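You operate a simulated robot arm through the tools that you are given. There is no shell and no other tool.

The job below is to be done with a simulated robot arm. You get a single attempt, and the scene is never put back.

JOB
Put things in order on the clear patch of the bench. At the end: the black lens module stands where the white small carton (marked "DOTS") stood; the white small carton from the clear patch of the bench stands where the blue lens module stood; the brown bare film core stands where the black lens module stood; the blue lens module is in the silver steel bowl; whatever was shut is shut again. Leave all else as you found it, and nothing knocked over.

It is judged by the outcome, as a careful person would: the job done as asked, and still so three seconds after it is handed in. It fails if anything else is knocked over, pushed out of place, dropped, spilled or broken.

ROBOT AND FRAMES
A 6-joint arm with a two-finger parallel gripper, fixed in place. Base frame: the origin is at the foot of the arm, x ahead of it, y to its left, z up; the work surface is at about z = 0. Readings come in mm, degrees, newtons and seconds.
With the tool pointing down near the work surface it reaches from about 180 to 460 mm from the base axis. Its first joint turns from -70.0 to 70.0 degrees. Payload 1.9 kg.
The tool frame sits at the grasp point between the pads (the TCP): z along the fingers, y along the line on which they close. The tips reach 23 mm beyond it. Largest opening 94 mm; finger width 38, thickness 10; the body of the gripper, 54 by 96 mm, starts 39 mm behind the TCP.
Orientation is that of the tool frame in the base frame, as a unit quaternion [x, y, z, w]. With the fingers straight down and closing along the base's y, the tool's x points along the base's -x, its y along +y and its z along -z.

CONTROLS
- The arm moves only by the tool arm_command. Its argument "rows" is a list of rows, each a list of 7 numbers: the shift along the tool's x, y, z in units of 400 mm (1.0 is 400 mm), then the turn, a rotation vector about the tool's x, y, z in units of 120 degrees (1.0 is 120 degrees), then the opening in per cent of the stroke, from 0 (shut) to 100 (fully open). In form: [[dx, dy, dz, wx, wy, wz, jaw], ...]. A call has 1 to 20 rows; each row is the pose to reach, as a shift and turn from the pose commanded when the call began, along the tool's axes at that moment. A call with a number of a shift or a turn outside -1 to 1 is refused whole. Rows are played at 5 a second. More than 50 mm and 8.6 degrees between two rows, or a gripper value outside its range, and nothing of the call is played. Where a pose cannot be reached the arm comes as near as it can. A force on the tool above 40 N (or 10 N above the force at the start of the call, whichever is more), or a blocked arm, ends the call early, and 0.2 s more pass. The fingers move at their own pace (about 108 mm/s each) and stop on an object; they squeeze with about 26 N. The grip force told is the motor's: it shows also when the fingers shut on nothing. Time passes only in rows, and 0.2 s behind the last, so rows that repeat a pose let the fingers close. It gives the time, the measured TCP pose, the force on the tool (base axes), the opening and the grip force at its end, in the units of the frame above (readings bear some noise), with the torque about the TCP (base axes, N m) and any sound that the robot's microphone picked up.
- Cameras (640 x 400 px; columns grow to the right, rows downward): "scene" is fixed at [27.5, 284.9, 443.3]; the picture's right is [-0.94, -0.35, 0.00], its down [-0.17, 0.46, -0.87] and it looks along [0.30, -0.81, -0.50] (base axes); focal length 292 px, centre (320, 200). "wrist" rides on the gripper at [87, 16, -74] in the tool frame; the picture's right is [-0.18, 0.98, 0.00], its down [-0.58, -0.11, -0.81] and it looks along [-0.79, -0.15, 0.59] (tool axes); focal length 243 px, centre (320, 200). There is no depth. A picture from a camera that has moved, and an enlarged one, comes with that camera's place and axes in the base frame and with its lens. The place of the scene camera against the robot may be out by one fixed shift of up to 18 mm in any direction.
- snapshot(camera): a new picture of that camera. It takes no simulated time.
- zoom(camera, box): a new picture of the part [left, top, right, bottom] of that camera's present view, enlarged. It takes no simulated time.
- hand_in(): hands the job in; it is judged then, once.

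Nothing tells you positions but the pictures and the camera data. Unless the task says otherwise, let go and move clear before handing in.

The tools are called as name(argument=value, ...) on one line, values as JSON. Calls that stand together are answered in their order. arm_command: Moves the arm, as the interface text tells. Its arguments: {"type":"object","properties":{"rows":{"type":"array","items":{"type":"array","items":{"type":"number"}}}},"required":["rows"]} The other tools are called the same way: snapshot (camera) takes a picture; zoom (camera, box) takes an enlarged picture of a part of a camera's view; hand_in () hands the job in.

At the start:

```text
time: 0.0
ee_pos: [262.5, -165.3, 315.2]
tool_rot: [0.001, 1.0, 0.0, 0.0]
ft_force: [-0.2, 0.4, -0.5]
wrist_torque: [0.01, 0.0, -0.01]
finger_gap: 93.8
grip_force: 0.1
```

scene: 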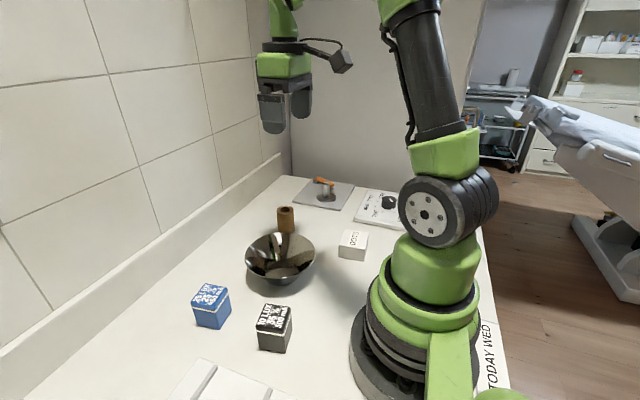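
wrist: 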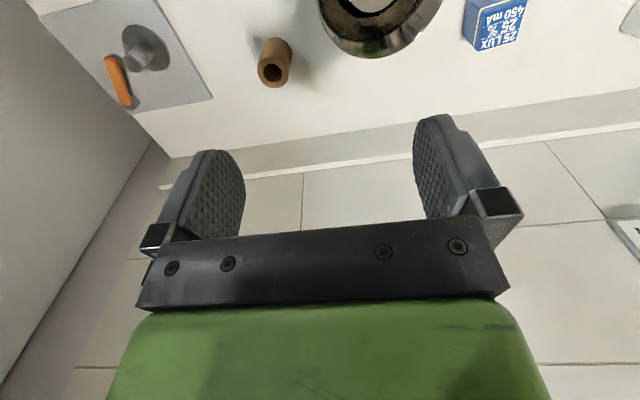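

I see a blue module, a black module, a white "DOTS" carton, a brown film core, a steel bowl, and further mats with objects at the far right end. I'll look closer before moving.

zoom(camera="scene", box=[160, 180, 420, 400])

zoom(camera="scene", box=[260, 150, 420, 250])

zoom(camera="wrist", box=[0, 0, 640, 200])

```text
1.82 times, centred on (290, 290) of scene
camera zoom: at [27.5, 284.9, 443.3], right [-0.94, -0.35, 0.0], down [-0.17, 0.46, -0.87], along [0.3, -0.81, -0.5], focal length 530 px, centre (374, 36)
```

zoom: 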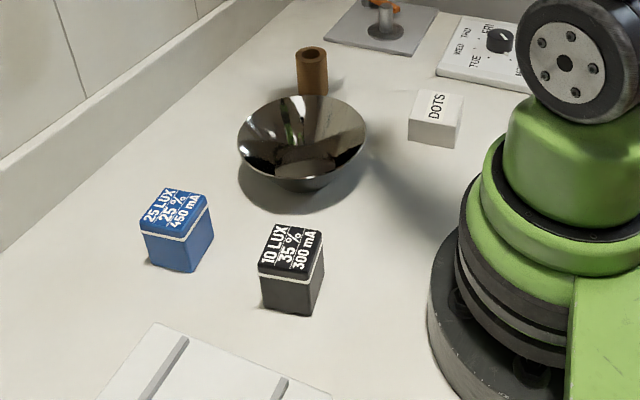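

```text
4.00 times, centred on (340, 200) of scene
camera zoom: at [27.5, 284.9, 443.3], right [-0.94, -0.35, 0.0], down [-0.17, 0.46, -0.87], along [0.3, -0.81, -0.5], focal length 1167 px, centre (240, 200)
```

zoom: 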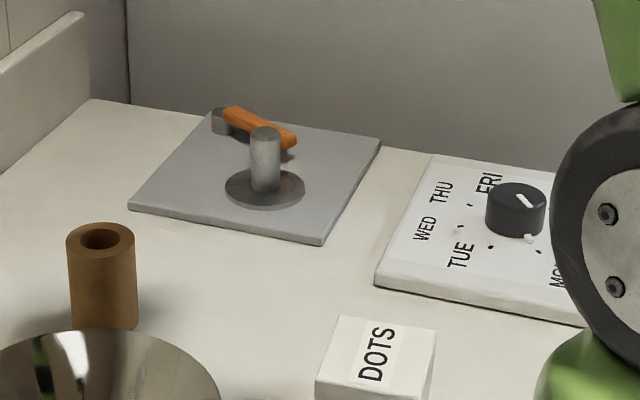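

```text
1.00 times, centred on (320, 100) of wrist (not enlarged: the box is as wide or as high as the picture)
camera zoom: at [175.8, -148.4, 387.9], right [0.19, 0.98, 0.0], down [0.58, -0.11, 0.81], along [0.79, -0.15, -0.59], focal length 243 px, centre (320, 300)
```

zoom: 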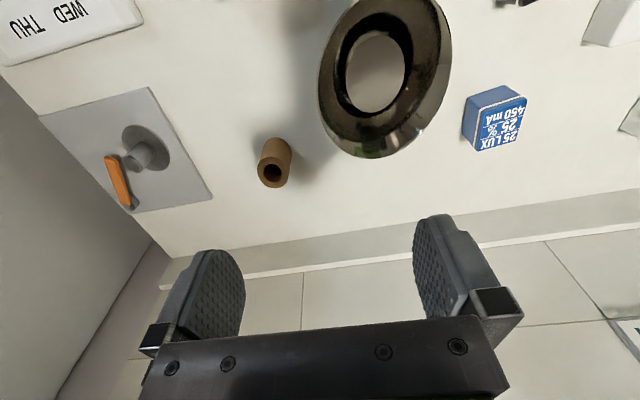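

The zoom seems to show a bit beyond the frame. I'll look at the near end of the bench, where a white object is partly in view, and at the other areas.

zoom(camera="scene", box=[100, 320, 360, 400])

zoom(camera="scene", box=[0, 200, 640, 400])

zoom(camera="wrist", box=[300, 0, 640, 100])

zoom(camera="wrist", box=[0, 0, 340, 100])

```text
2.46 times, centred on (230, 360) of scene
camera zoom: at [27.5, 284.9, 443.3], right [-0.94, -0.35, 0.0], down [-0.17, 0.46, -0.87], along [0.3, -0.81, -0.5], focal length 718 px, centre (542, -194)
```

zoom: 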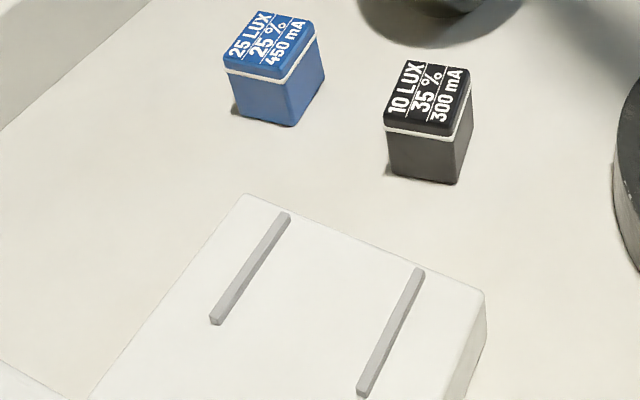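

```text
1.00 times, centred on (320, 300) of scene (not enlarged: the box is as wide or as high as the picture)
camera zoom: at [27.5, 284.9, 443.3], right [-0.94, -0.35, 0.0], down [-0.17, 0.46, -0.87], along [0.3, -0.81, -0.5], focal length 292 px, centre (320, 100)
```

zoom: 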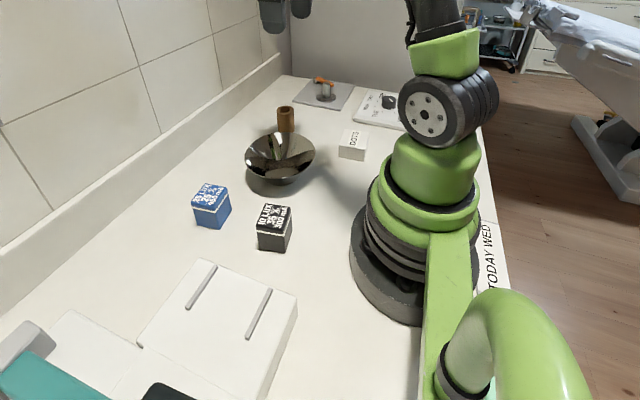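

```text
1.88 times, centred on (470, 50) of wrist
camera zoom: at [175.8, -148.4, 387.9], right [0.19, 0.98, 0.0], down [0.58, -0.11, 0.81], along [0.79, -0.15, -0.59], focal length 457 px, centre (38, 482)
```

zoom: 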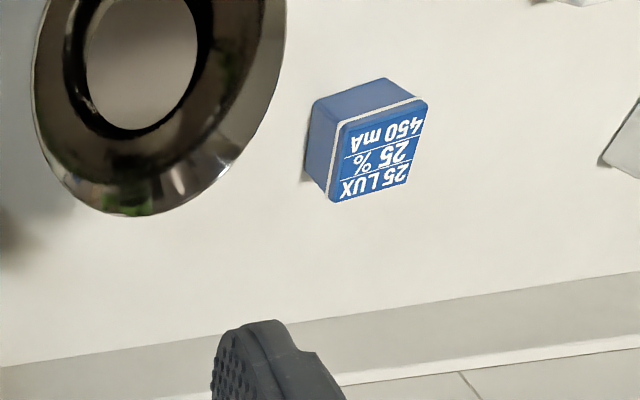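

```text
1.88 times, centred on (170, 50) of wrist
camera zoom: at [175.8, -148.4, 387.9], right [0.19, 0.98, 0.0], down [0.58, -0.11, 0.81], along [0.79, -0.15, -0.59], focal length 457 px, centre (602, 482)
```

zoom: 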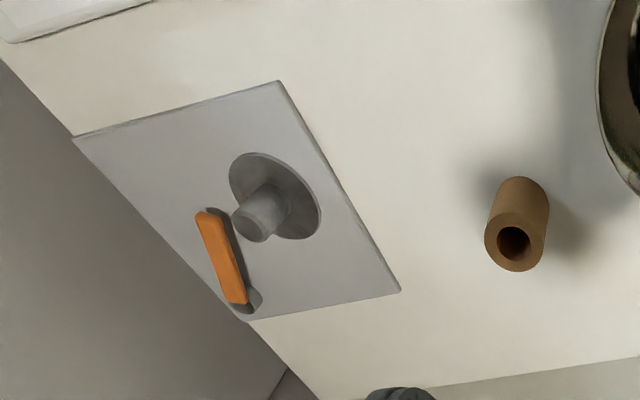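

The zoom recentres on the box, so I can look past the picture edges to survey the rest of the bench before planning.

zoom(camera="wrist", box=[0, 0, 640, 4])

zoom(camera="scene", box=[0, 396, 640, 400])

zoom(camera="scene", box=[0, 396, 320, 400])

zoom(camera="wrist", box=[636, 0, 640, 200])

```text
1.00 times, centred on (320, 2) of wrist (not enlarged: the box is as wide or as high as the picture)
camera zoom: at [175.8, -148.4, 387.9], right [0.19, 0.98, 0.0], down [0.58, -0.11, 0.81], along [0.79, -0.15, -0.59], focal length 243 px, centre (320, 398)
```

zoom: 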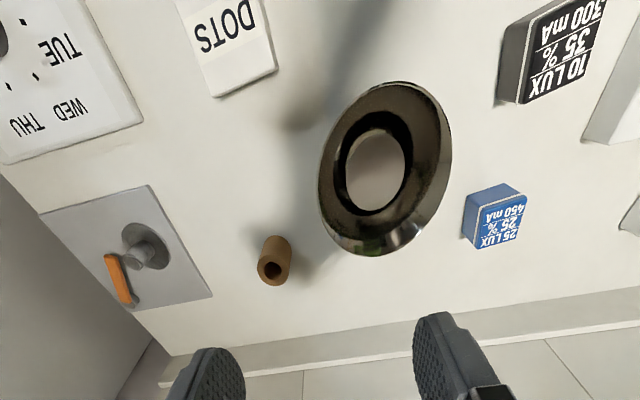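

```text
1.00 times, centred on (320, 398) of scene (not enlarged: the box is as wide or as high as the picture)
camera zoom: at [27.5, 284.9, 443.3], right [-0.94, -0.35, 0.0], down [-0.17, 0.46, -0.87], along [0.3, -0.81, -0.5], focal length 292 px, centre (320, 2)
```

zoom: 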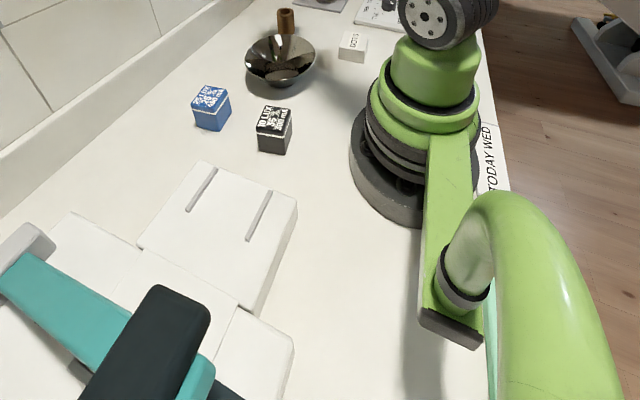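

```text
2.00 times, centred on (160, 398) of scene
camera zoom: at [27.5, 284.9, 443.3], right [-0.94, -0.35, 0.0], down [-0.17, 0.46, -0.87], along [0.3, -0.81, -0.5], focal length 584 px, centre (640, -196)
```

zoom: 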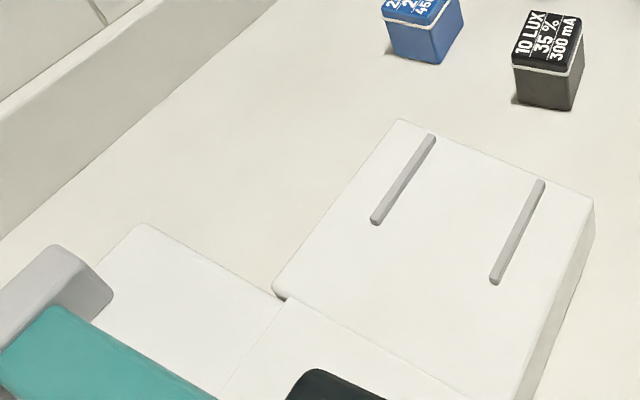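

```text
2.00 times, centred on (638, 100) of wrist
camera zoom: at [175.8, -148.4, 387.9], right [0.19, 0.98, 0.0], down [0.58, -0.11, 0.81], along [0.79, -0.15, -0.59], focal length 485 px, centre (-316, 400)
```

zoom: 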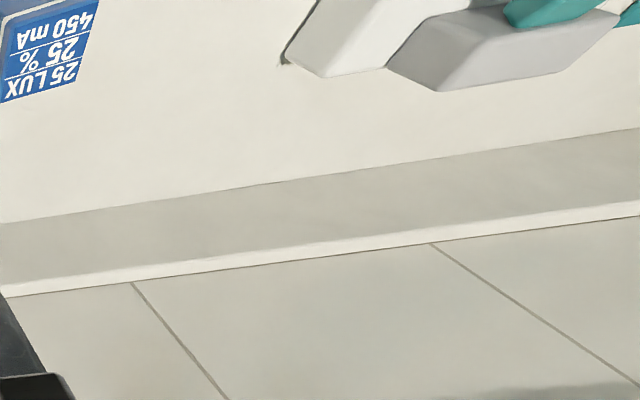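

The four objects and the bowl are on the open bench and nothing on the patch needs opening. My estimates are blue at about (322, 44), black at (205, 43), DOTS at (150, −215), core at (311, −237) and the bowl at (248, −95). I'll hover above the blue module for a better view.

arm_command(rows=[[-0.0186, 0.0654, 0.036, 0, 0, 0, 100], [-0.0372, 0.1308, 0.072, 0, 0, 0, 100], [-0.0558, 0.1962, 0.108, 0, 0, 0, 100], [-0.0744, 0.2616, 0.144, 0, 0, 0, 100], [-0.093, 0.327, 0.18, 0, 0, 0, 100], [-0.1116, 0.3924, 0.216, 0, 0, 0, 100], [-0.13, 0.4578, 0.252, 0, 0, 0, 100], [-0.149, 0.523, 0.288, 0, 0, 0, 100], [-0.149, 0.523, 0.288, 0, 0, 0, 100]])

zoom(camera="wrist", box=[0, 0, 640, 200])

snapshot(camera="scene")

```text
time: 2.0
ee_pos: [319.3, 43.6, 202.6]
tool_rot: [0.001, 1.0, 0.0, 0.0]
ft_force: [-0.7, -0.9, 0.1]
wrist_torque: [-0.02, 0.0, 0.01]
finger_gap: 94.0
grip_force: 0.1
```

```text
1.00 times, centred on (320, 100) of wrist (not enlarged: the box is as wide or as high as the picture)
camera zoom: at [233.6, 60.1, 274.8], right [0.19, 0.98, 0.0], down [0.58, -0.11, 0.81], along [0.79, -0.15, -0.59], focal length 243 px, centre (320, 300)
```

zoom: 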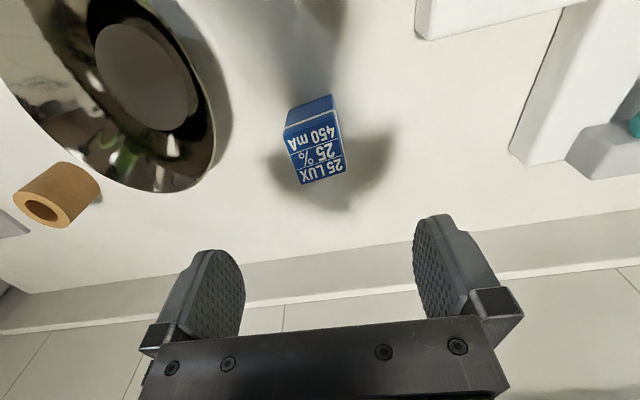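

```text
taken
```

scene: 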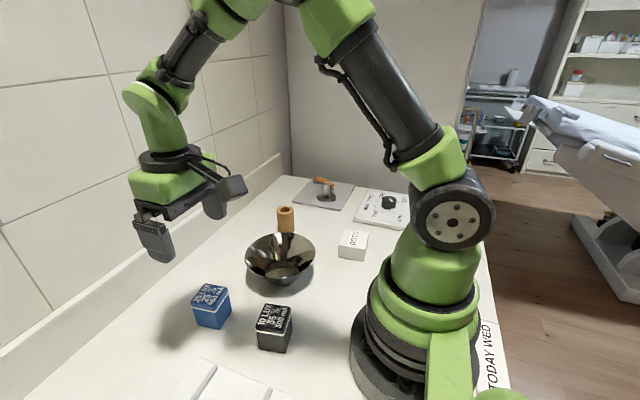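

The blue module is below the gripper. I'll enlarge the view to measure its centre and yaw.

zoom(camera="wrist", box=[240, 0, 400, 100])

zoom(camera="wrist", box=[0, 0, 240, 150])

zoom(camera="scene", box=[170, 260, 330, 360])

```text
4.00 times, centred on (320, 50) of wrist
camera zoom: at [233.6, 60.1, 274.8], right [0.19, 0.98, 0.0], down [0.58, -0.11, 0.81], along [0.79, -0.15, -0.59], focal length 970 px, centre (320, 800)
```

zoom: 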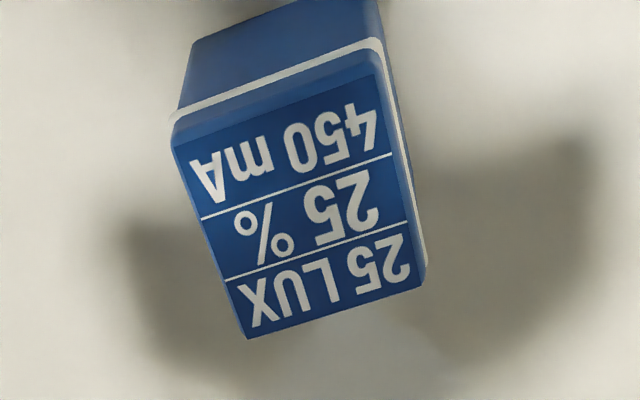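

```text
2.67 times, centred on (120, 75) of wrist
camera zoom: at [233.6, 60.1, 274.8], right [0.19, 0.98, 0.0], down [0.58, -0.11, 0.81], along [0.79, -0.15, -0.59], focal length 647 px, centre (853, 533)
```

zoom: 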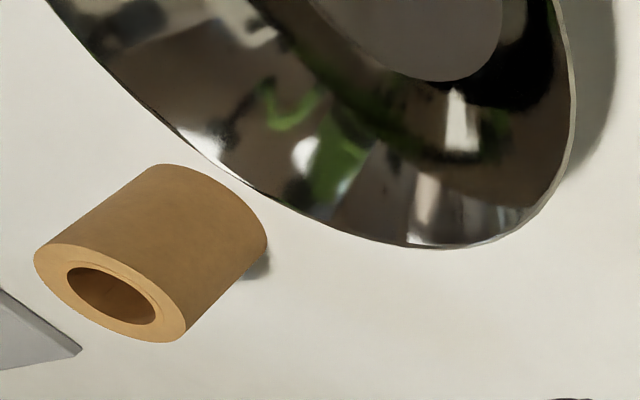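

```text
4.00 times, centred on (250, 310) of scene
camera zoom: at [27.5, 284.9, 443.3], right [-0.94, -0.35, 0.0], down [-0.17, 0.46, -0.87], along [0.3, -0.81, -0.5], focal length 1167 px, centre (600, -240)
```

zoom: 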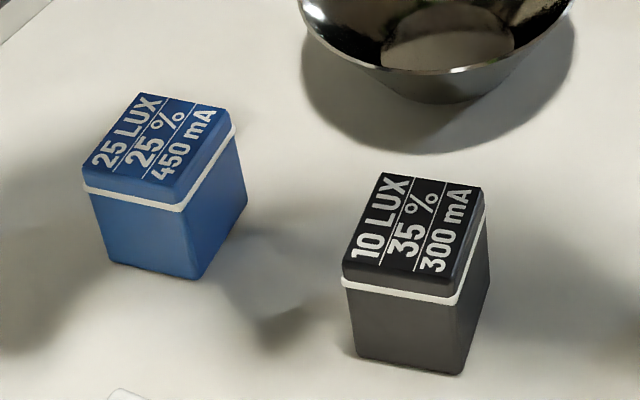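

Blue is about 42 mm square and 50 mm tall, centred near (325, 40) with roughly +5° of yaw. Before grasping it I want a good look at the bowl's inside and at DOTS and the core, so I'll move back over the bowl.

arm_command(rows=[[0.04875, -0.0579, -0.025, 0, 0, 0, 100], [0.0975, -0.1158, -0.05, 0, 0, 0, 100], [0.14625, -0.17375, -0.075, 0, 0, 0, 100], [0.195, -0.2317, -0.1, 0, 0, 0, 100], [0.24375, -0.2896, -0.125, 0, 0, 0, 100], [0.2925, -0.3475, -0.15, 0, 0, 0, 100], [0.2925, -0.3475, -0.15, 0, 0, 0, 100]])

zoom(camera="wrist", box=[0, 0, 640, 100])

zoom(camera="wrist", box=[160, 0, 480, 200])

zoom(camera="wrist", box=[0, 0, 320, 2])

zoom(camera="wrist", box=[320, 0, 640, 2])

```text
time: 3.6
ee_pos: [205.7, -96.9, 258.0]
tool_rot: [-0.001, 1.0, 0.0, 0.0]
ft_force: [0.3, -0.3, -0.4]
wrist_torque: [-0.02, -0.03, 0.01]
finger_gap: 94.1
grip_force: 0.0
```

```text
1.00 times, centred on (320, 50) of wrist (not enlarged: the box is as wide or as high as the picture)
camera zoom: at [120.2, -80.4, 333.1], right [0.18, 0.98, 0.0], down [0.58, -0.11, 0.81], along [0.79, -0.15, -0.59], focal length 243 px, centre (320, 350)
```

zoom: 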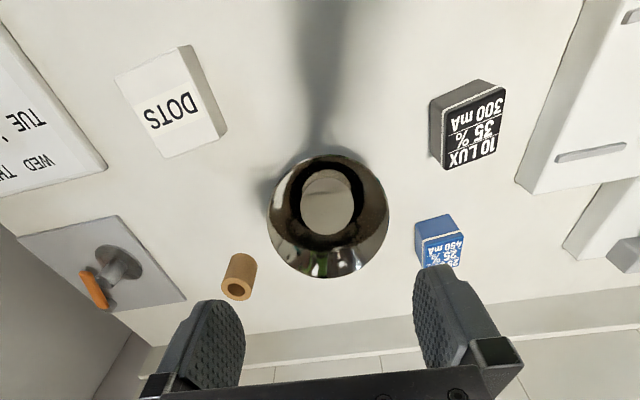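

```text
2.00 times, centred on (320, 100) of wrist
camera zoom: at [120.2, -80.4, 333.1], right [0.18, 0.98, 0.0], down [0.58, -0.11, 0.81], along [0.79, -0.15, -0.59], focal length 485 px, centre (320, 400)
```

zoom: 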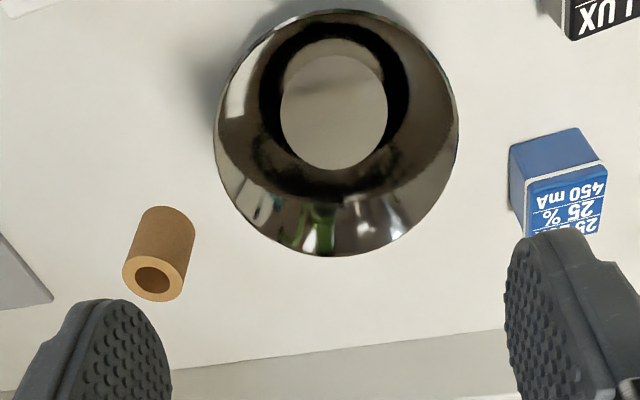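

```text
2.00 times, centred on (160, 1) of wrist
camera zoom: at [120.2, -80.4, 333.1], right [0.18, 0.98, 0.0], down [0.58, -0.11, 0.81], along [0.79, -0.15, -0.59], focal length 485 px, centre (640, 598)
```

zoom: 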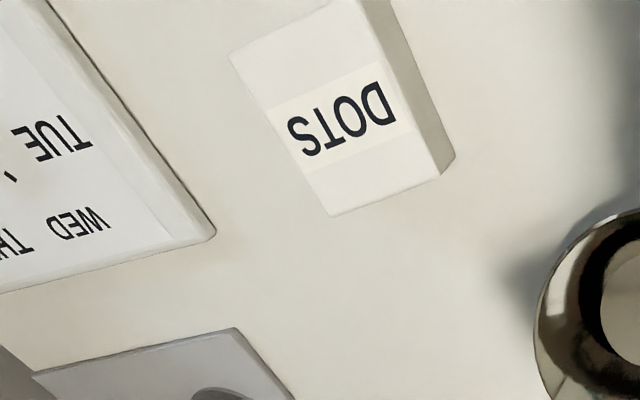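

```text
2.00 times, centred on (480, 1) of wrist
camera zoom: at [120.2, -80.4, 333.1], right [0.18, 0.98, 0.0], down [0.58, -0.11, 0.81], along [0.79, -0.15, -0.59], focal length 485 px, centre (0, 598)
```

zoom: 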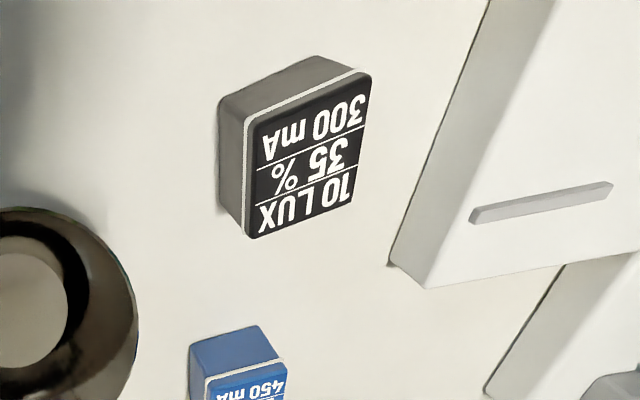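

The bowl is empty, centred near (264, −97), with a flat floor about 34 mm in radius and a rim about 52 mm high. Triangulating the rest gives DOTS at (143, −218), black at (204, 41) and the core at (325, −240). Next I'll go down toward the blue module with about 5° of yaw and check alignment.

arm_command(rows=[[-0.05, 0.056, 0.04, 0, 0, -0.007, 100], [-0.1, 0.1125, 0.08, 0, 0, -0.014, 100], [-0.151, 0.169, 0.12, 0, 0, -0.021, 100], [-0.202, 0.225, 0.165, 0, 0, -0.028, 100], [-0.252, 0.281, 0.22, 0, 0, -0.035, 100], [-0.3025, 0.3375, 0.275, 0, 0, -0.0417, 100], [-0.3025, 0.3375, 0.275, 0, 0, -0.0417, 100], [-0.3025, 0.3375, 0.275, 0, 0, -0.0417, 100]])

snapshot(camera="wrist")

zoom(camera="wrist", box=[220, 0, 420, 125])

```text
time: 5.4
ee_pos: [328.3, 39.9, 148.5]
tool_rot: [-0.043, 0.999, 0.001, 0.0]
ft_force: [-0.5, -0.6, 0.0]
wrist_torque: [-0.01, -0.01, -0.01]
finger_gap: 94.1
grip_force: 0.0
```

```text
taken
camera wrist: at [240.8, 49.5, 221.3], right [0.1, 1.0, 0.0], down [0.59, -0.06, 0.81], along [0.8, -0.08, -0.59], focal length 243 px, centre (320, 200)
```

wrist: 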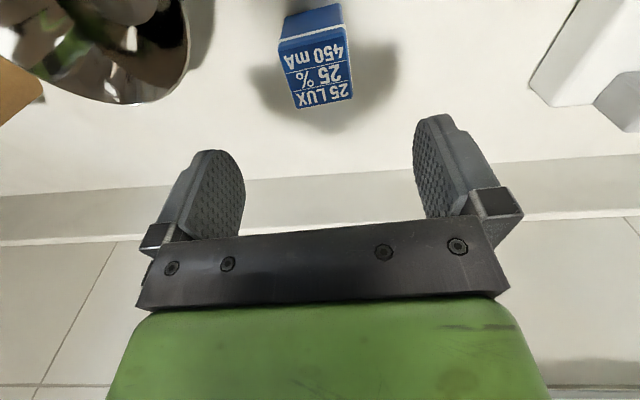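

```text
3.20 times, centred on (320, 62) of wrist
camera zoom: at [240.8, 49.5, 221.3], right [0.1, 1.0, 0.0], down [0.59, -0.06, 0.81], along [0.8, -0.08, -0.59], focal length 776 px, centre (320, 640)
```

zoom: 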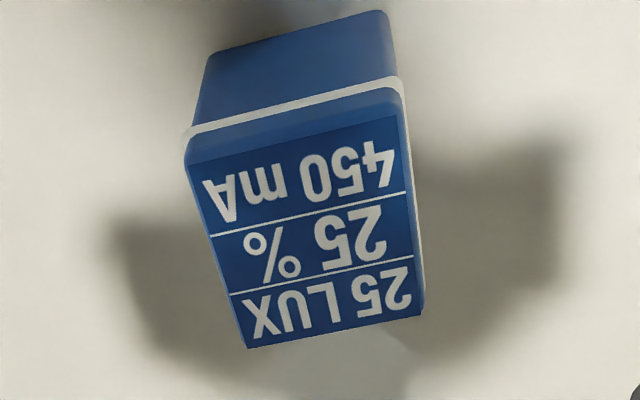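

The gripper is within 2 mm of the blue module's centre, with about 2° more yaw needed. I'll descend to grasp it high so the fingertips stay clear of the bowl wall later, then close.

arm_command(rows=[[0.002, -0.002, 0.09, 0, 0, -0.01, 100], [0.003, -0.003, 0.17, 0, 0, -0.0167, 100], [0.003, -0.003, 0.24, 0, 0, -0.0167, 100], [0.003, -0.003, 0.2825, 0, 0, -0.0167, 100], [0.003, -0.003, 0.2825, 0, 0, -0.0167, 100], [0.003, -0.003, 0.2825, 0, 0, -0.0167, 0], [0.003, -0.003, 0.2825, 0, 0, -0.0167, 0], [0.003, -0.003, 0.2825, 0, 0, -0.0167, 0], [0.003, -0.003, 0.2825, 0, 0, -0.0167, 0], [0.003, -0.003, 0.2825, 0, 0, -0.0167, 0]])

snapshot(camera="wrist")

zoom(camera="scene", box=[130, 200, 330, 360])

```text
time: 7.6
ee_pos: [323.7, 37.7, 35.9]
tool_rot: [-0.059, 0.998, 0.0, 0.0]
ft_force: [-0.1, -0.4, 0.3]
wrist_torque: [0.01, 0.0, -0.03]
finger_gap: 43.9
grip_force: 26.2
```

```text
taken
camera wrist: at [237.6, 44.0, 109.4], right [0.06, 1.0, 0.0], down [0.59, -0.04, 0.81], along [0.8, -0.05, -0.59], focal length 243 px, centre (320, 200)
```

wrist: 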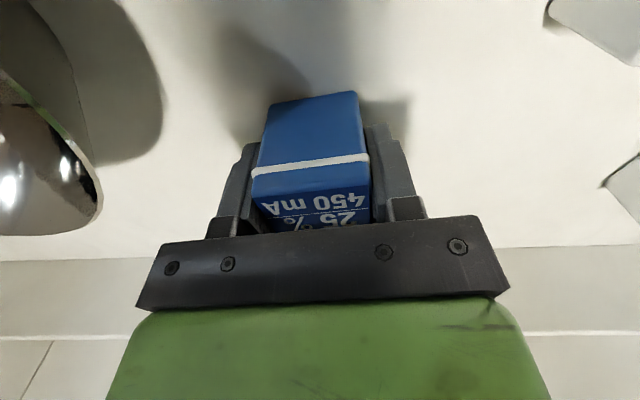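

```text
2.50 times, centred on (230, 280) of scene
camera zoom: at [27.5, 284.9, 443.3], right [-0.94, -0.35, 0.0], down [-0.17, 0.46, -0.87], along [0.3, -0.81, -0.5], focal length 729 px, centre (545, 0)
```

zoom: 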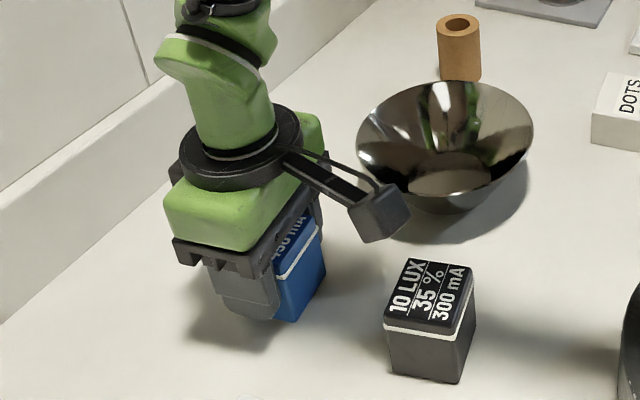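

Blue is gripped at a 43.9 mm gap. I'll lift it about 110 mm and carry it over the bowl centre, near (262.5, −96.5).

arm_command(rows=[[0, 0, -0.05, 0, 0, 0, 0], [0, 0, -0.13, 0, 0, 0, 0], [0, 0, -0.21, 0, 0, 0, 0], [0, 0, -0.275, 0, 0, 0, 0], [0.0393, -0.0632, -0.275, 0, 0, 0.0117, 0], [0.0785, -0.1265, -0.275, 0, 0, 0.0233, 0], [0.1178, -0.1897, -0.275, 0, 0, 0.035, 0], [0.157, -0.253, -0.275, 0, 0, 0.0467, 0], [0.1963, -0.3162, -0.275, 0, 0, 0.0583, 0], [0.1963, -0.3162, -0.275, 0, 0, 0.0583, 0], [0.1963, -0.3162, -0.275, 0, 0, 0.0583, 0]])

zoom(camera="wrist", box=[0, 0, 640, 100])

snapshot(camera="scene")

```text
time: 10.0
ee_pos: [262.3, -98.0, 145.9]
tool_rot: [0.001, 1.0, 0.0, 0.0]
ft_force: [0.0, -0.7, -1.3]
wrist_torque: [-0.03, -0.02, 0.0]
finger_gap: 43.9
grip_force: 26.3
```

```text
1.00 times, centred on (320, 50) of wrist (not enlarged: the box is as wide or as high as the picture)
camera zoom: at [176.0, -81.5, 219.0], right [0.19, 0.98, 0.0], down [0.58, -0.11, 0.81], along [0.79, -0.15, -0.59], focal length 243 px, centre (320, 350)
```

zoom: 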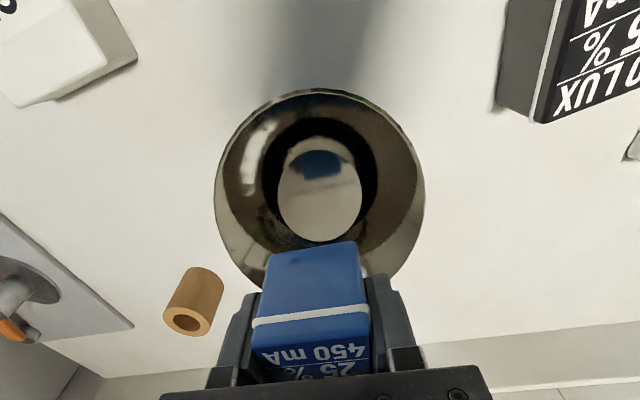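

```text
taken
```

scene: 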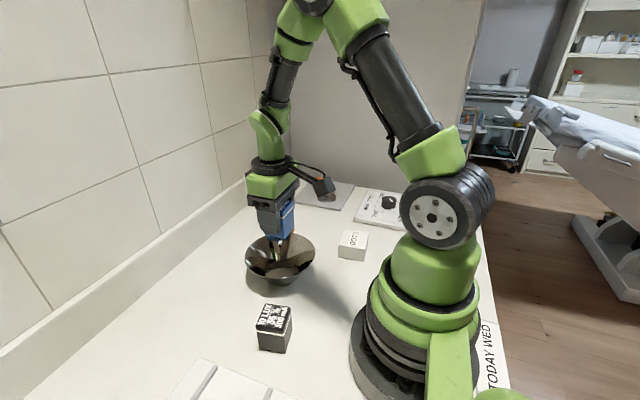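

The bowl centre is about 2 mm off from the tool, so I'll correct for that and lower until the module is just above the bowl floor.

arm_command(rows=[[0.002, 0.003, 0.06, 0, 0, 0, 0], [0.004, 0.005, 0.12, 0, 0, 0, 0], [0.004, 0.005, 0.18, 0, 0, 0, 0], [0.004, 0.005, 0.225, 0, 0, 0, 0], [0.004, 0.005, 0.25, 0, 0, 0, 0], [0.004, 0.005, 0.25, 0, 0, 0, 0]])

snapshot(camera="wrist")

zoom(camera="scene", box=[220, 180, 340, 300])

```text
time: 11.4
ee_pos: [259.9, -93.1, 46.3]
tool_rot: [0.001, 1.0, 0.0, 0.0]
ft_force: [-0.4, 1.1, -0.9]
wrist_torque: [-0.01, -0.02, 0.02]
finger_gap: 44.0
grip_force: 25.8
```

```text
taken
camera wrist: at [173.8, -76.6, 120.4], right [0.19, 0.98, 0.0], down [0.58, -0.11, 0.81], along [0.79, -0.15, -0.59], focal length 243 px, centre (320, 200)
```

wrist: 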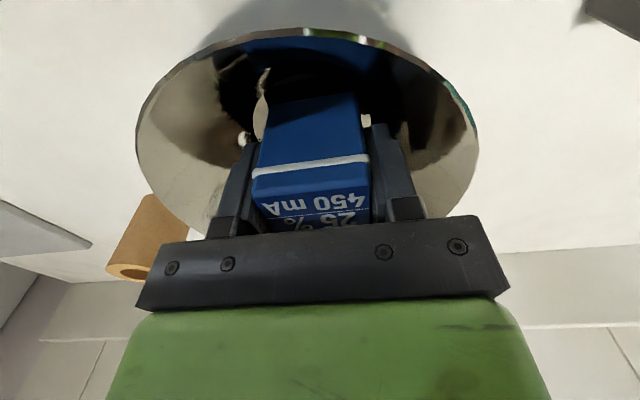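

```text
3.33 times, centred on (280, 240) of scene
camera zoom: at [27.5, 284.9, 443.3], right [-0.94, -0.35, 0.0], down [-0.17, 0.46, -0.87], along [0.3, -0.81, -0.5], focal length 973 px, centre (453, 67)
```

zoom: 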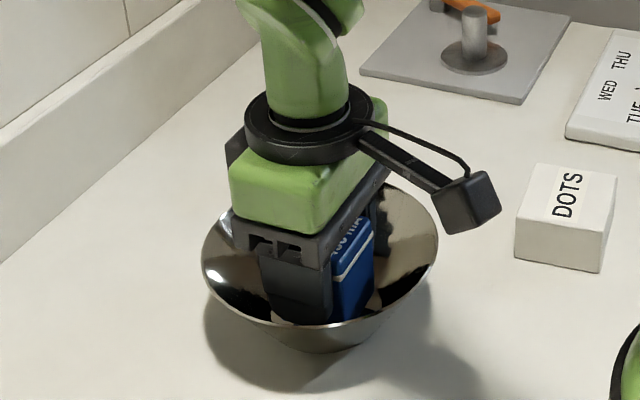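

Everything is clear inside the bowl. The module's base is about 8–10 mm above the bowl bottom, so I'll lower in small steps and watch the force.

arm_command(rows=[[0, 0.002, 0.005, 0, 0, 0, 0], [0, 0.002, 0.01, 0, 0, 0, 0], [0, 0.002, 0.0125, 0, 0, 0, 0], [0, 0.002, 0.0125, 0, 0, 0, 0]])

```text
time: 12.4
ee_pos: [260.9, -92.2, 40.4]
tool_rot: [0.001, 1.0, 0.0, 0.001]
ft_force: [1.3, -1.0, -0.4]
wrist_torque: [0.0, -0.01, -0.01]
finger_gap: 43.9
grip_force: 26.0
```

arm_command(rows=[[0, 0, 0.002, 0, 0, 0, 0], [0, 0, 0.004, 0, 0, 0, 0], [0, 0, 0.004, 0, 0, 0, 0]])

```text
time: 13.2
ee_pos: [261.5, -92.5, 39.5]
tool_rot: [0.001, 1.0, 0.0, 0.0]
ft_force: [-1.9, 3.9, 9.4]
wrist_torque: [0.06, 0.0, -0.01]
finger_gap: 43.6
grip_force: 26.0
```

The module has made contact with the bowl floor at about 9 N. I'll open just enough to release it, check, then rise straight up.

arm_command(rows=[[0, 0, -0.001, 0, 0, 0, 50], [0, 0, -0.001, 0, 0, 0, 53], [0, 0, -0.001, 0, 0, 0, 53], [0, 0, -0.001, 0, 0, 0, 53]])

snapshot(camera="wrist")

```text
time: 14.2
ee_pos: [259.5, -92.8, 39.0]
tool_rot: [0.001, 1.0, 0.0, 0.001]
ft_force: [-0.1, -1.1, 0.2]
wrist_torque: [-0.02, 0.0, -0.01]
finger_gap: 49.7
grip_force: 0.1
```

```text
taken
camera wrist: at [174.9, -76.5, 113.3], right [0.18, 0.98, 0.0], down [0.58, -0.11, 0.81], along [0.79, -0.15, -0.59], focal length 243 px, centre (320, 200)
```

wrist: 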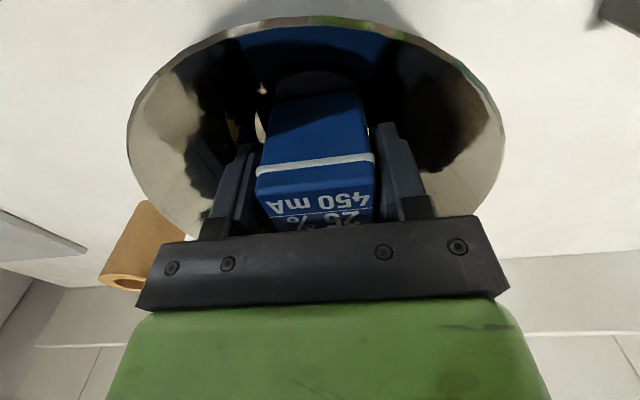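

arm_command(rows=[[0, 0.001, -0.005, 0, 0, 0, 56], [0, 0.002, -0.015, 0, 0, 0, 57], [0, 0.002, -0.03, 0, 0, 0, 58], [0, 0.002, -0.06, 0, 0, 0, 60], [0, 0.002, -0.12, 0, 0, 0, 60], [0, 0.002, -0.2, 0, 0, 0, 60], [0, 0.002, -0.3, 0, 0, 0, 80], [0, 0.002, -0.4, 0, 0, 0, 100], [0, 0.002, -0.4, 0, 0, 0, 100]])

zoom(camera="wrist", box=[0, 0, 640, 100])

zoom(camera="scene", box=[170, 180, 390, 350])

```text
time: 16.2
ee_pos: [263.4, -93.6, 203.8]
tool_rot: [-0.001, 1.0, 0.0, -0.001]
ft_force: [0.1, -0.4, 0.3]
wrist_torque: [-0.05, 0.03, 0.04]
finger_gap: 93.9
grip_force: 0.2
```

```text
1.00 times, centred on (320, 50) of wrist (not enlarged: the box is as wide or as high as the picture)
camera zoom: at [176.1, -77.0, 276.8], right [0.18, 0.98, 0.0], down [0.58, -0.11, 0.81], along [0.79, -0.15, -0.59], focal length 243 px, centre (320, 350)
```

zoom: 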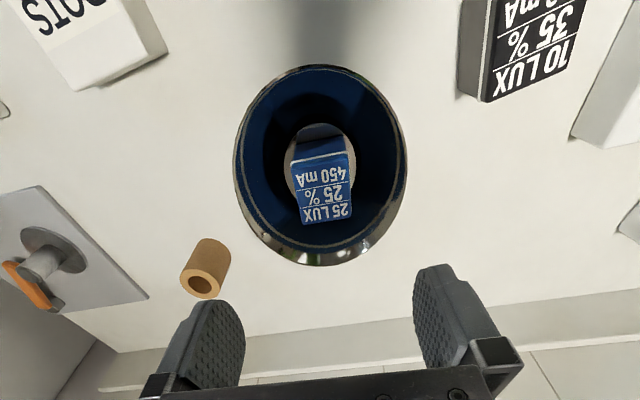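

```text
2.35 times, centred on (280, 265) of scene
camera zoom: at [27.5, 284.9, 443.3], right [-0.94, -0.35, 0.0], down [-0.17, 0.46, -0.87], along [0.3, -0.81, -0.5], focal length 686 px, centre (414, 47)
```

zoom: 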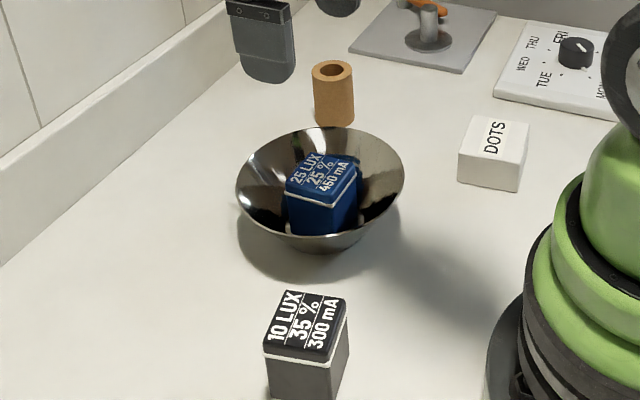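

Blue stands upright in the bowl. Next is the white DOTS carton, so I'll hover over about (144, −218).

arm_command(rows=[[0.048, -0.052, 0.0, 0, 0, -0.004, 100], [0.096, -0.104, 0.01, 0, 0, -0.008, 100], [0.144, -0.156, 0.03, 0, 0, -0.012, 100], [0.192, -0.208, 0.06, 0, 0, -0.016, 100], [0.24, -0.26, 0.09, 0, 0, -0.02, 100], [0.29, -0.31, 0.125, 0, 0, -0.0225, 100], [0.29, -0.31, 0.125, 0, 0, -0.0225, 100], [0.29, -0.31, 0.125, 0, 0, -0.0225, 100]])

zoom(camera="wrist", box=[220, 0, 420, 100])

zoom(camera="wrist", box=[0, 0, 640, 100])

```text
time: 18.0
ee_pos: [143.9, -216.5, 150.3]
tool_rot: [-0.024, 1.0, 0.0, 0.0]
ft_force: [-0.8, -0.4, -0.2]
wrist_torque: [-0.01, 0.04, 0.0]
finger_gap: 94.0
grip_force: 0.1
```

```text
3.20 times, centred on (320, 50) of wrist
camera zoom: at [57.5, -204.7, 223.1], right [0.14, 0.99, 0.0], down [0.59, -0.08, 0.81], along [0.8, -0.11, -0.59], focal length 776 px, centre (320, 680)
```

zoom: 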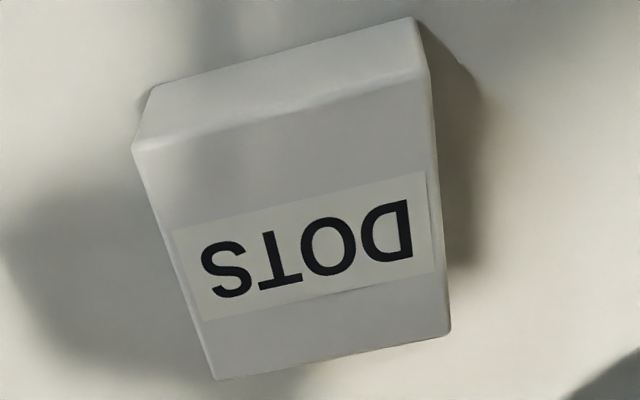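

```text
1.00 times, centred on (320, 50) of wrist (not enlarged: the box is as wide or as high as the picture)
camera zoom: at [57.5, -204.7, 223.1], right [0.14, 0.99, 0.0], down [0.59, -0.08, 0.81], along [0.8, -0.11, -0.59], focal length 243 px, centre (320, 350)
```

zoom: 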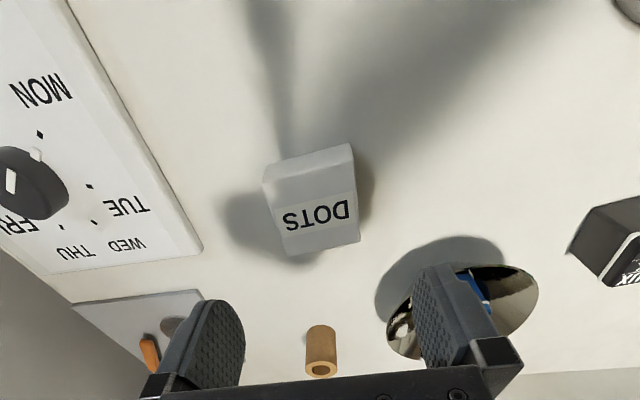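

DOTS is about 62 × 56 × 34 mm, centred near (143, −220) with about 4° of yaw. I'll descend and grip it.

arm_command(rows=[[0.0026, -0.0036, 0.08, 0, 0, -0.006, 100], [0.0053, -0.0073, 0.16, 0, 0, -0.0125, 100], [0.0053, -0.0073, 0.23, 0, 0, -0.0125, 100], [0.0053, -0.0073, 0.28, 0, 0, -0.0125, 100], [0.0053, -0.0073, 0.307, 0, 0, -0.0125, 100], [0.0053, -0.0073, 0.307, 0, 0, -0.0125, 100], [0.0053, -0.0073, 0.307, 0, 0, -0.0125, 40], [0.0053, -0.0073, 0.307, 0, 0, -0.0125, 20], [0.0053, -0.0073, 0.307, 0, 0, -0.0125, 20], [0.0053, -0.0073, 0.307, 0, 0, -0.0125, 20]])

snapshot(camera="wrist")

snapshot(camera="scene")

```text
time: 20.2
ee_pos: [143.9, -218.8, 26.6]
tool_rot: [-0.036, 0.999, -0.001, -0.001]
ft_force: [-0.5, 0.7, -0.2]
wrist_torque: [0.02, 0.0, 0.0]
finger_gap: 63.2
grip_force: 26.3
```

```text
taken
camera wrist: at [56.5, -209.5, 99.7], right [0.11, 0.99, 0.0], down [0.59, -0.07, 0.81], along [0.8, -0.09, -0.59], focal length 243 px, centre (320, 200)
```

wrist: 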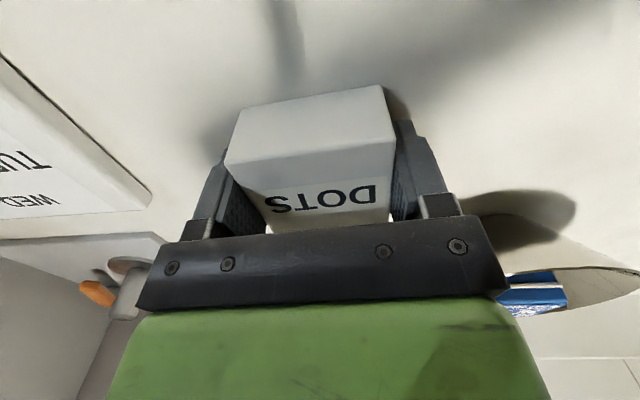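

```text
taken
```

scene: 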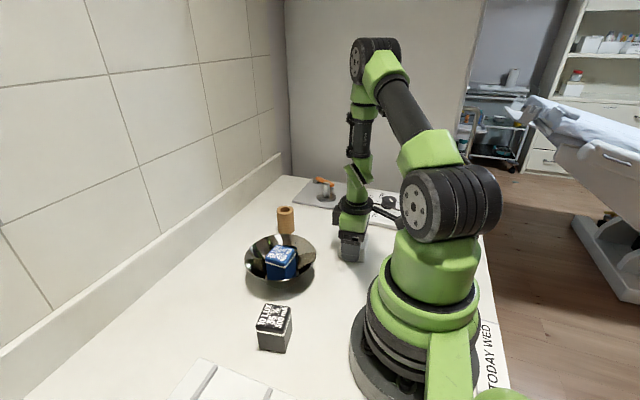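

DOTS is gripped and centred. I'll lift it 112 mm and carry it over the bowl to the blue module's former spot near (324, 38.5).

arm_command(rows=[[0, 0, -0.04, 0, 0, 0, 20], [0, 0, -0.12, 0, 0, 0, 20], [0, 0, -0.2, 0, 0, 0, 20], [0, 0, -0.28, 0, 0, 0, 20], [-0.0625, 0.0764, -0.28, 0, 0, -0.003, 20], [-0.1249, 0.1528, -0.28, 0, 0, -0.006, 20], [-0.1874, 0.2291, -0.28, 0, 0, -0.009, 20], [-0.2498, 0.3055, -0.28, 0, 0, -0.012, 20], [-0.3123, 0.3819, -0.28, 0, 0, -0.015, 20], [-0.3747, 0.4583, -0.28, 0, 0, -0.018, 20], [-0.4372, 0.5346, -0.28, 0, 0, -0.021, 20], [-0.4996, 0.611, -0.28, 0, 0, -0.0233, 20], [-0.4996, 0.611, -0.28, 0, 0, -0.0233, 20], [-0.4996, 0.611, -0.28, 0, 0, -0.0233, 20]])

snapshot(camera="scene")

zoom(camera="wrist", box=[0, 0, 640, 100])

```text
time: 23.2
ee_pos: [324.3, 40.8, 138.9]
tool_rot: [-0.061, 0.998, -0.001, 0.0]
ft_force: [-1.0, -0.4, -1.5]
wrist_torque: [0.0, -0.02, 0.01]
finger_gap: 63.5
grip_force: 26.2
```

```text
taken
```

scene: 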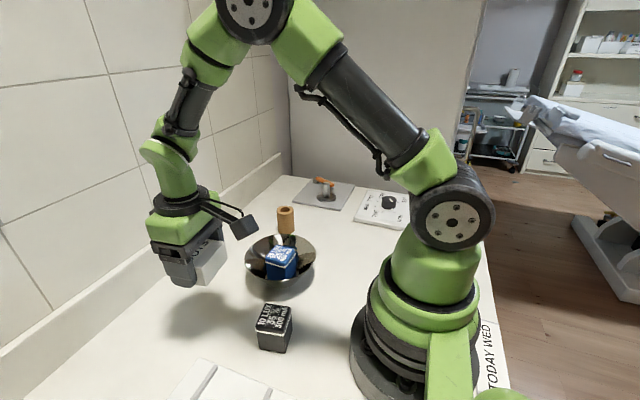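

```text
1.00 times, centred on (320, 50) of wrist (not enlarged: the box is as wide or as high as the picture)
camera zoom: at [236.4, 46.6, 212.8], right [0.06, 1.0, 0.0], down [0.59, -0.04, 0.81], along [0.8, -0.05, -0.59], focal length 243 px, centre (320, 350)
```

zoom: 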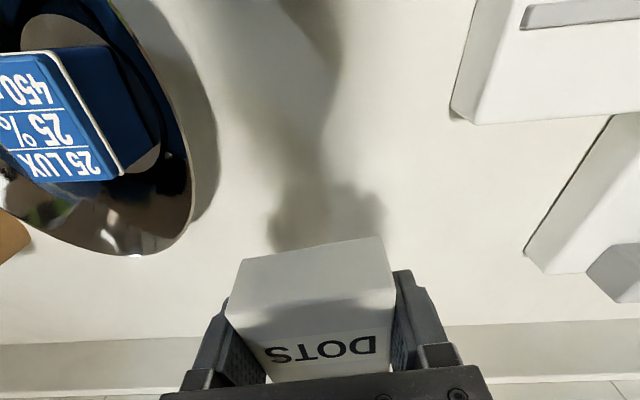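

It's over the target and the area is clear. I'll lower it to the bench.

arm_command(rows=[[0, 0, 0.08, 0, 0, 0, 20], [0, 0, 0.16, 0, 0, 0, 20], [0, 0, 0.22, 0, 0, 0, 20], [0, 0, 0.26, 0, 0, 0, 20], [0, 0, 0.274, 0, 0, 0, 20], [0, 0, 0.279, 0, 0, 0, 20], [0, 0, 0.279, 0, 0, 0, 20]])

```text
time: 24.8
ee_pos: [324.9, 38.4, 26.6]
tool_rot: [-0.059, 0.998, 0.0, 0.0]
ft_force: [0.1, -0.6, -0.8]
wrist_torque: [0.02, 0.01, 0.0]
finger_gap: 63.3
grip_force: 25.8
```

arm_command(rows=[[0, 0, 0.001, 0, 0, 0, 20], [0, 0, 0.002, 0, 0, 0, 20], [0, 0, 0.002, 0, 0, 0, 20]])

```text
time: 25.6
ee_pos: [325.2, 39.3, 25.9]
tool_rot: [-0.061, 0.998, 0.0, 0.0]
ft_force: [-0.9, -3.0, 6.2]
wrist_torque: [-0.07, 0.03, -0.01]
finger_gap: 63.1
grip_force: 26.2
```

Contact with the bench is confirmed at about 6 N. I'll release and rise.

arm_command(rows=[[0, 0, 0, 0, 0, 0, 72], [0, 0, 0, 0, 0, 0, 80], [0, 0, 0, 0, 0, 0, 100], [0, 0, -0.02, 0, 0, 0, 100], [0, 0, -0.1, 0, 0, 0, 100], [0, 0, -0.2, 0, 0, 0, 100], [0, 0, -0.3, 0, 0, 0, 100], [0, 0, -0.3, 0, 0, 0, 100]])

snapshot(camera="scene")

zoom(camera="wrist", box=[0, 0, 640, 100])

zoom(camera="wrist", box=[220, 0, 420, 100])

```text
time: 27.4
ee_pos: [325.2, 37.6, 146.6]
tool_rot: [-0.06, 0.998, 0.0, 0.0]
ft_force: [0.2, 0.9, 0.1]
wrist_torque: [-0.01, -0.02, 0.01]
finger_gap: 94.3
grip_force: 0.0
```

```text
taken
```

scene: 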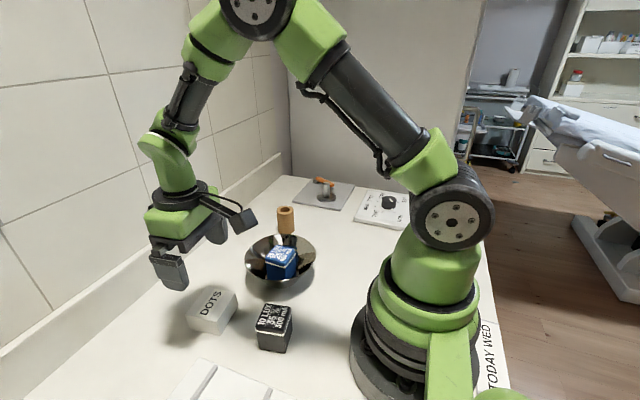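

```text
1.00 times, centred on (320, 50) of wrist (not enlarged: the box is as wide or as high as the picture)
camera zoom: at [238.1, 44.6, 219.8], right [0.06, 1.0, 0.0], down [0.59, -0.04, 0.81], along [0.8, -0.05, -0.59], focal length 243 px, centre (320, 350)
```

zoom: 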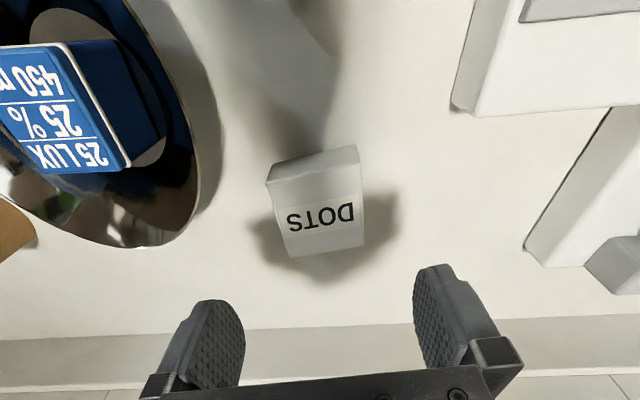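

```text
3.20 times, centred on (320, 50) of wrist
camera zoom: at [238.1, 44.6, 219.8], right [0.06, 1.0, 0.0], down [0.59, -0.04, 0.81], along [0.8, -0.05, -0.59], focal length 776 px, centre (320, 680)
```

zoom: 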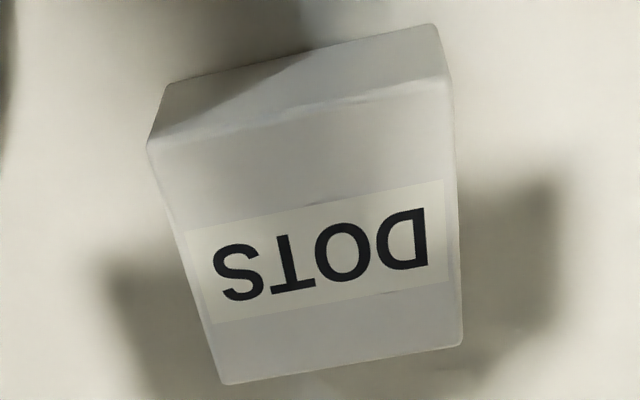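

DOTS now stands at blue's former spot. Next I'll hover over the black module near (204, 41).

arm_command(rows=[[0.06, 0.009, 0.0, 0, 0, 0, 100], [0.12, 0.018, 0.0, 0, 0, 0, 100], [0.18, 0.027, 0.0, 0, 0, 0, 100], [0.24, 0.036, 0.0, 0, 0, 0, 100], [0.2966, 0.044, 0.0, 0, 0, 0, 100], [0.2966, 0.044, 0.0, 0, 0, 0, 100], [0.2966, 0.044, 0.0, 0, 0, 0, 100]])

zoom(camera="wrist", box=[220, 0, 420, 100])

zoom(camera="wrist", box=[0, 0, 640, 100])

snapshot(camera="scene")

```text
time: 29.0
ee_pos: [204.3, 42.5, 146.5]
tool_rot: [-0.06, 0.998, 0.001, 0.001]
ft_force: [0.0, 0.4, -0.1]
wrist_torque: [-0.02, -0.02, -0.01]
finger_gap: 94.0
grip_force: 0.0
```

```text
3.20 times, centred on (320, 50) of wrist
camera zoom: at [116.0, 48.1, 219.7], right [0.06, 1.0, 0.0], down [0.59, -0.04, 0.81], along [0.8, -0.05, -0.59], focal length 776 px, centre (320, 680)
```

zoom: 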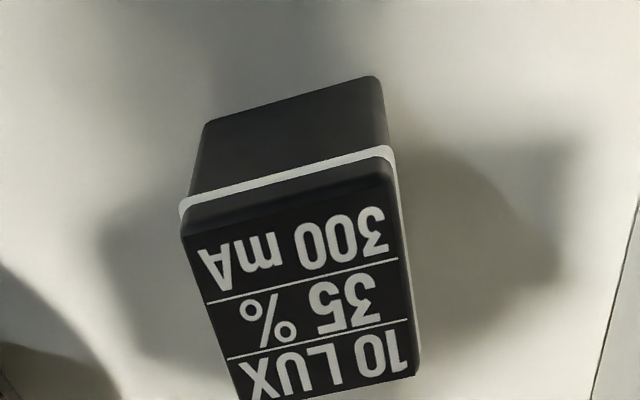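

```text
1.00 times, centred on (320, 50) of wrist (not enlarged: the box is as wide or as high as the picture)
camera zoom: at [116.0, 48.1, 219.7], right [0.06, 1.0, 0.0], down [0.59, -0.04, 0.81], along [0.8, -0.05, -0.59], focal length 243 px, centre (320, 350)
```

zoom: 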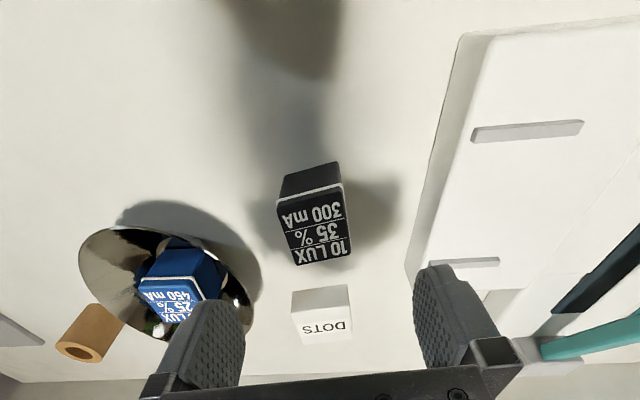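

```text
taken
```

scene: 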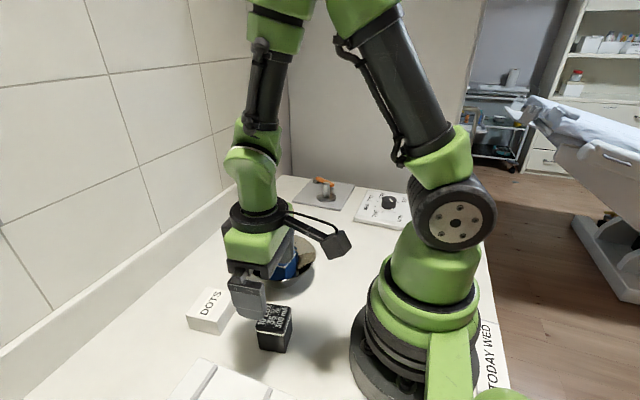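

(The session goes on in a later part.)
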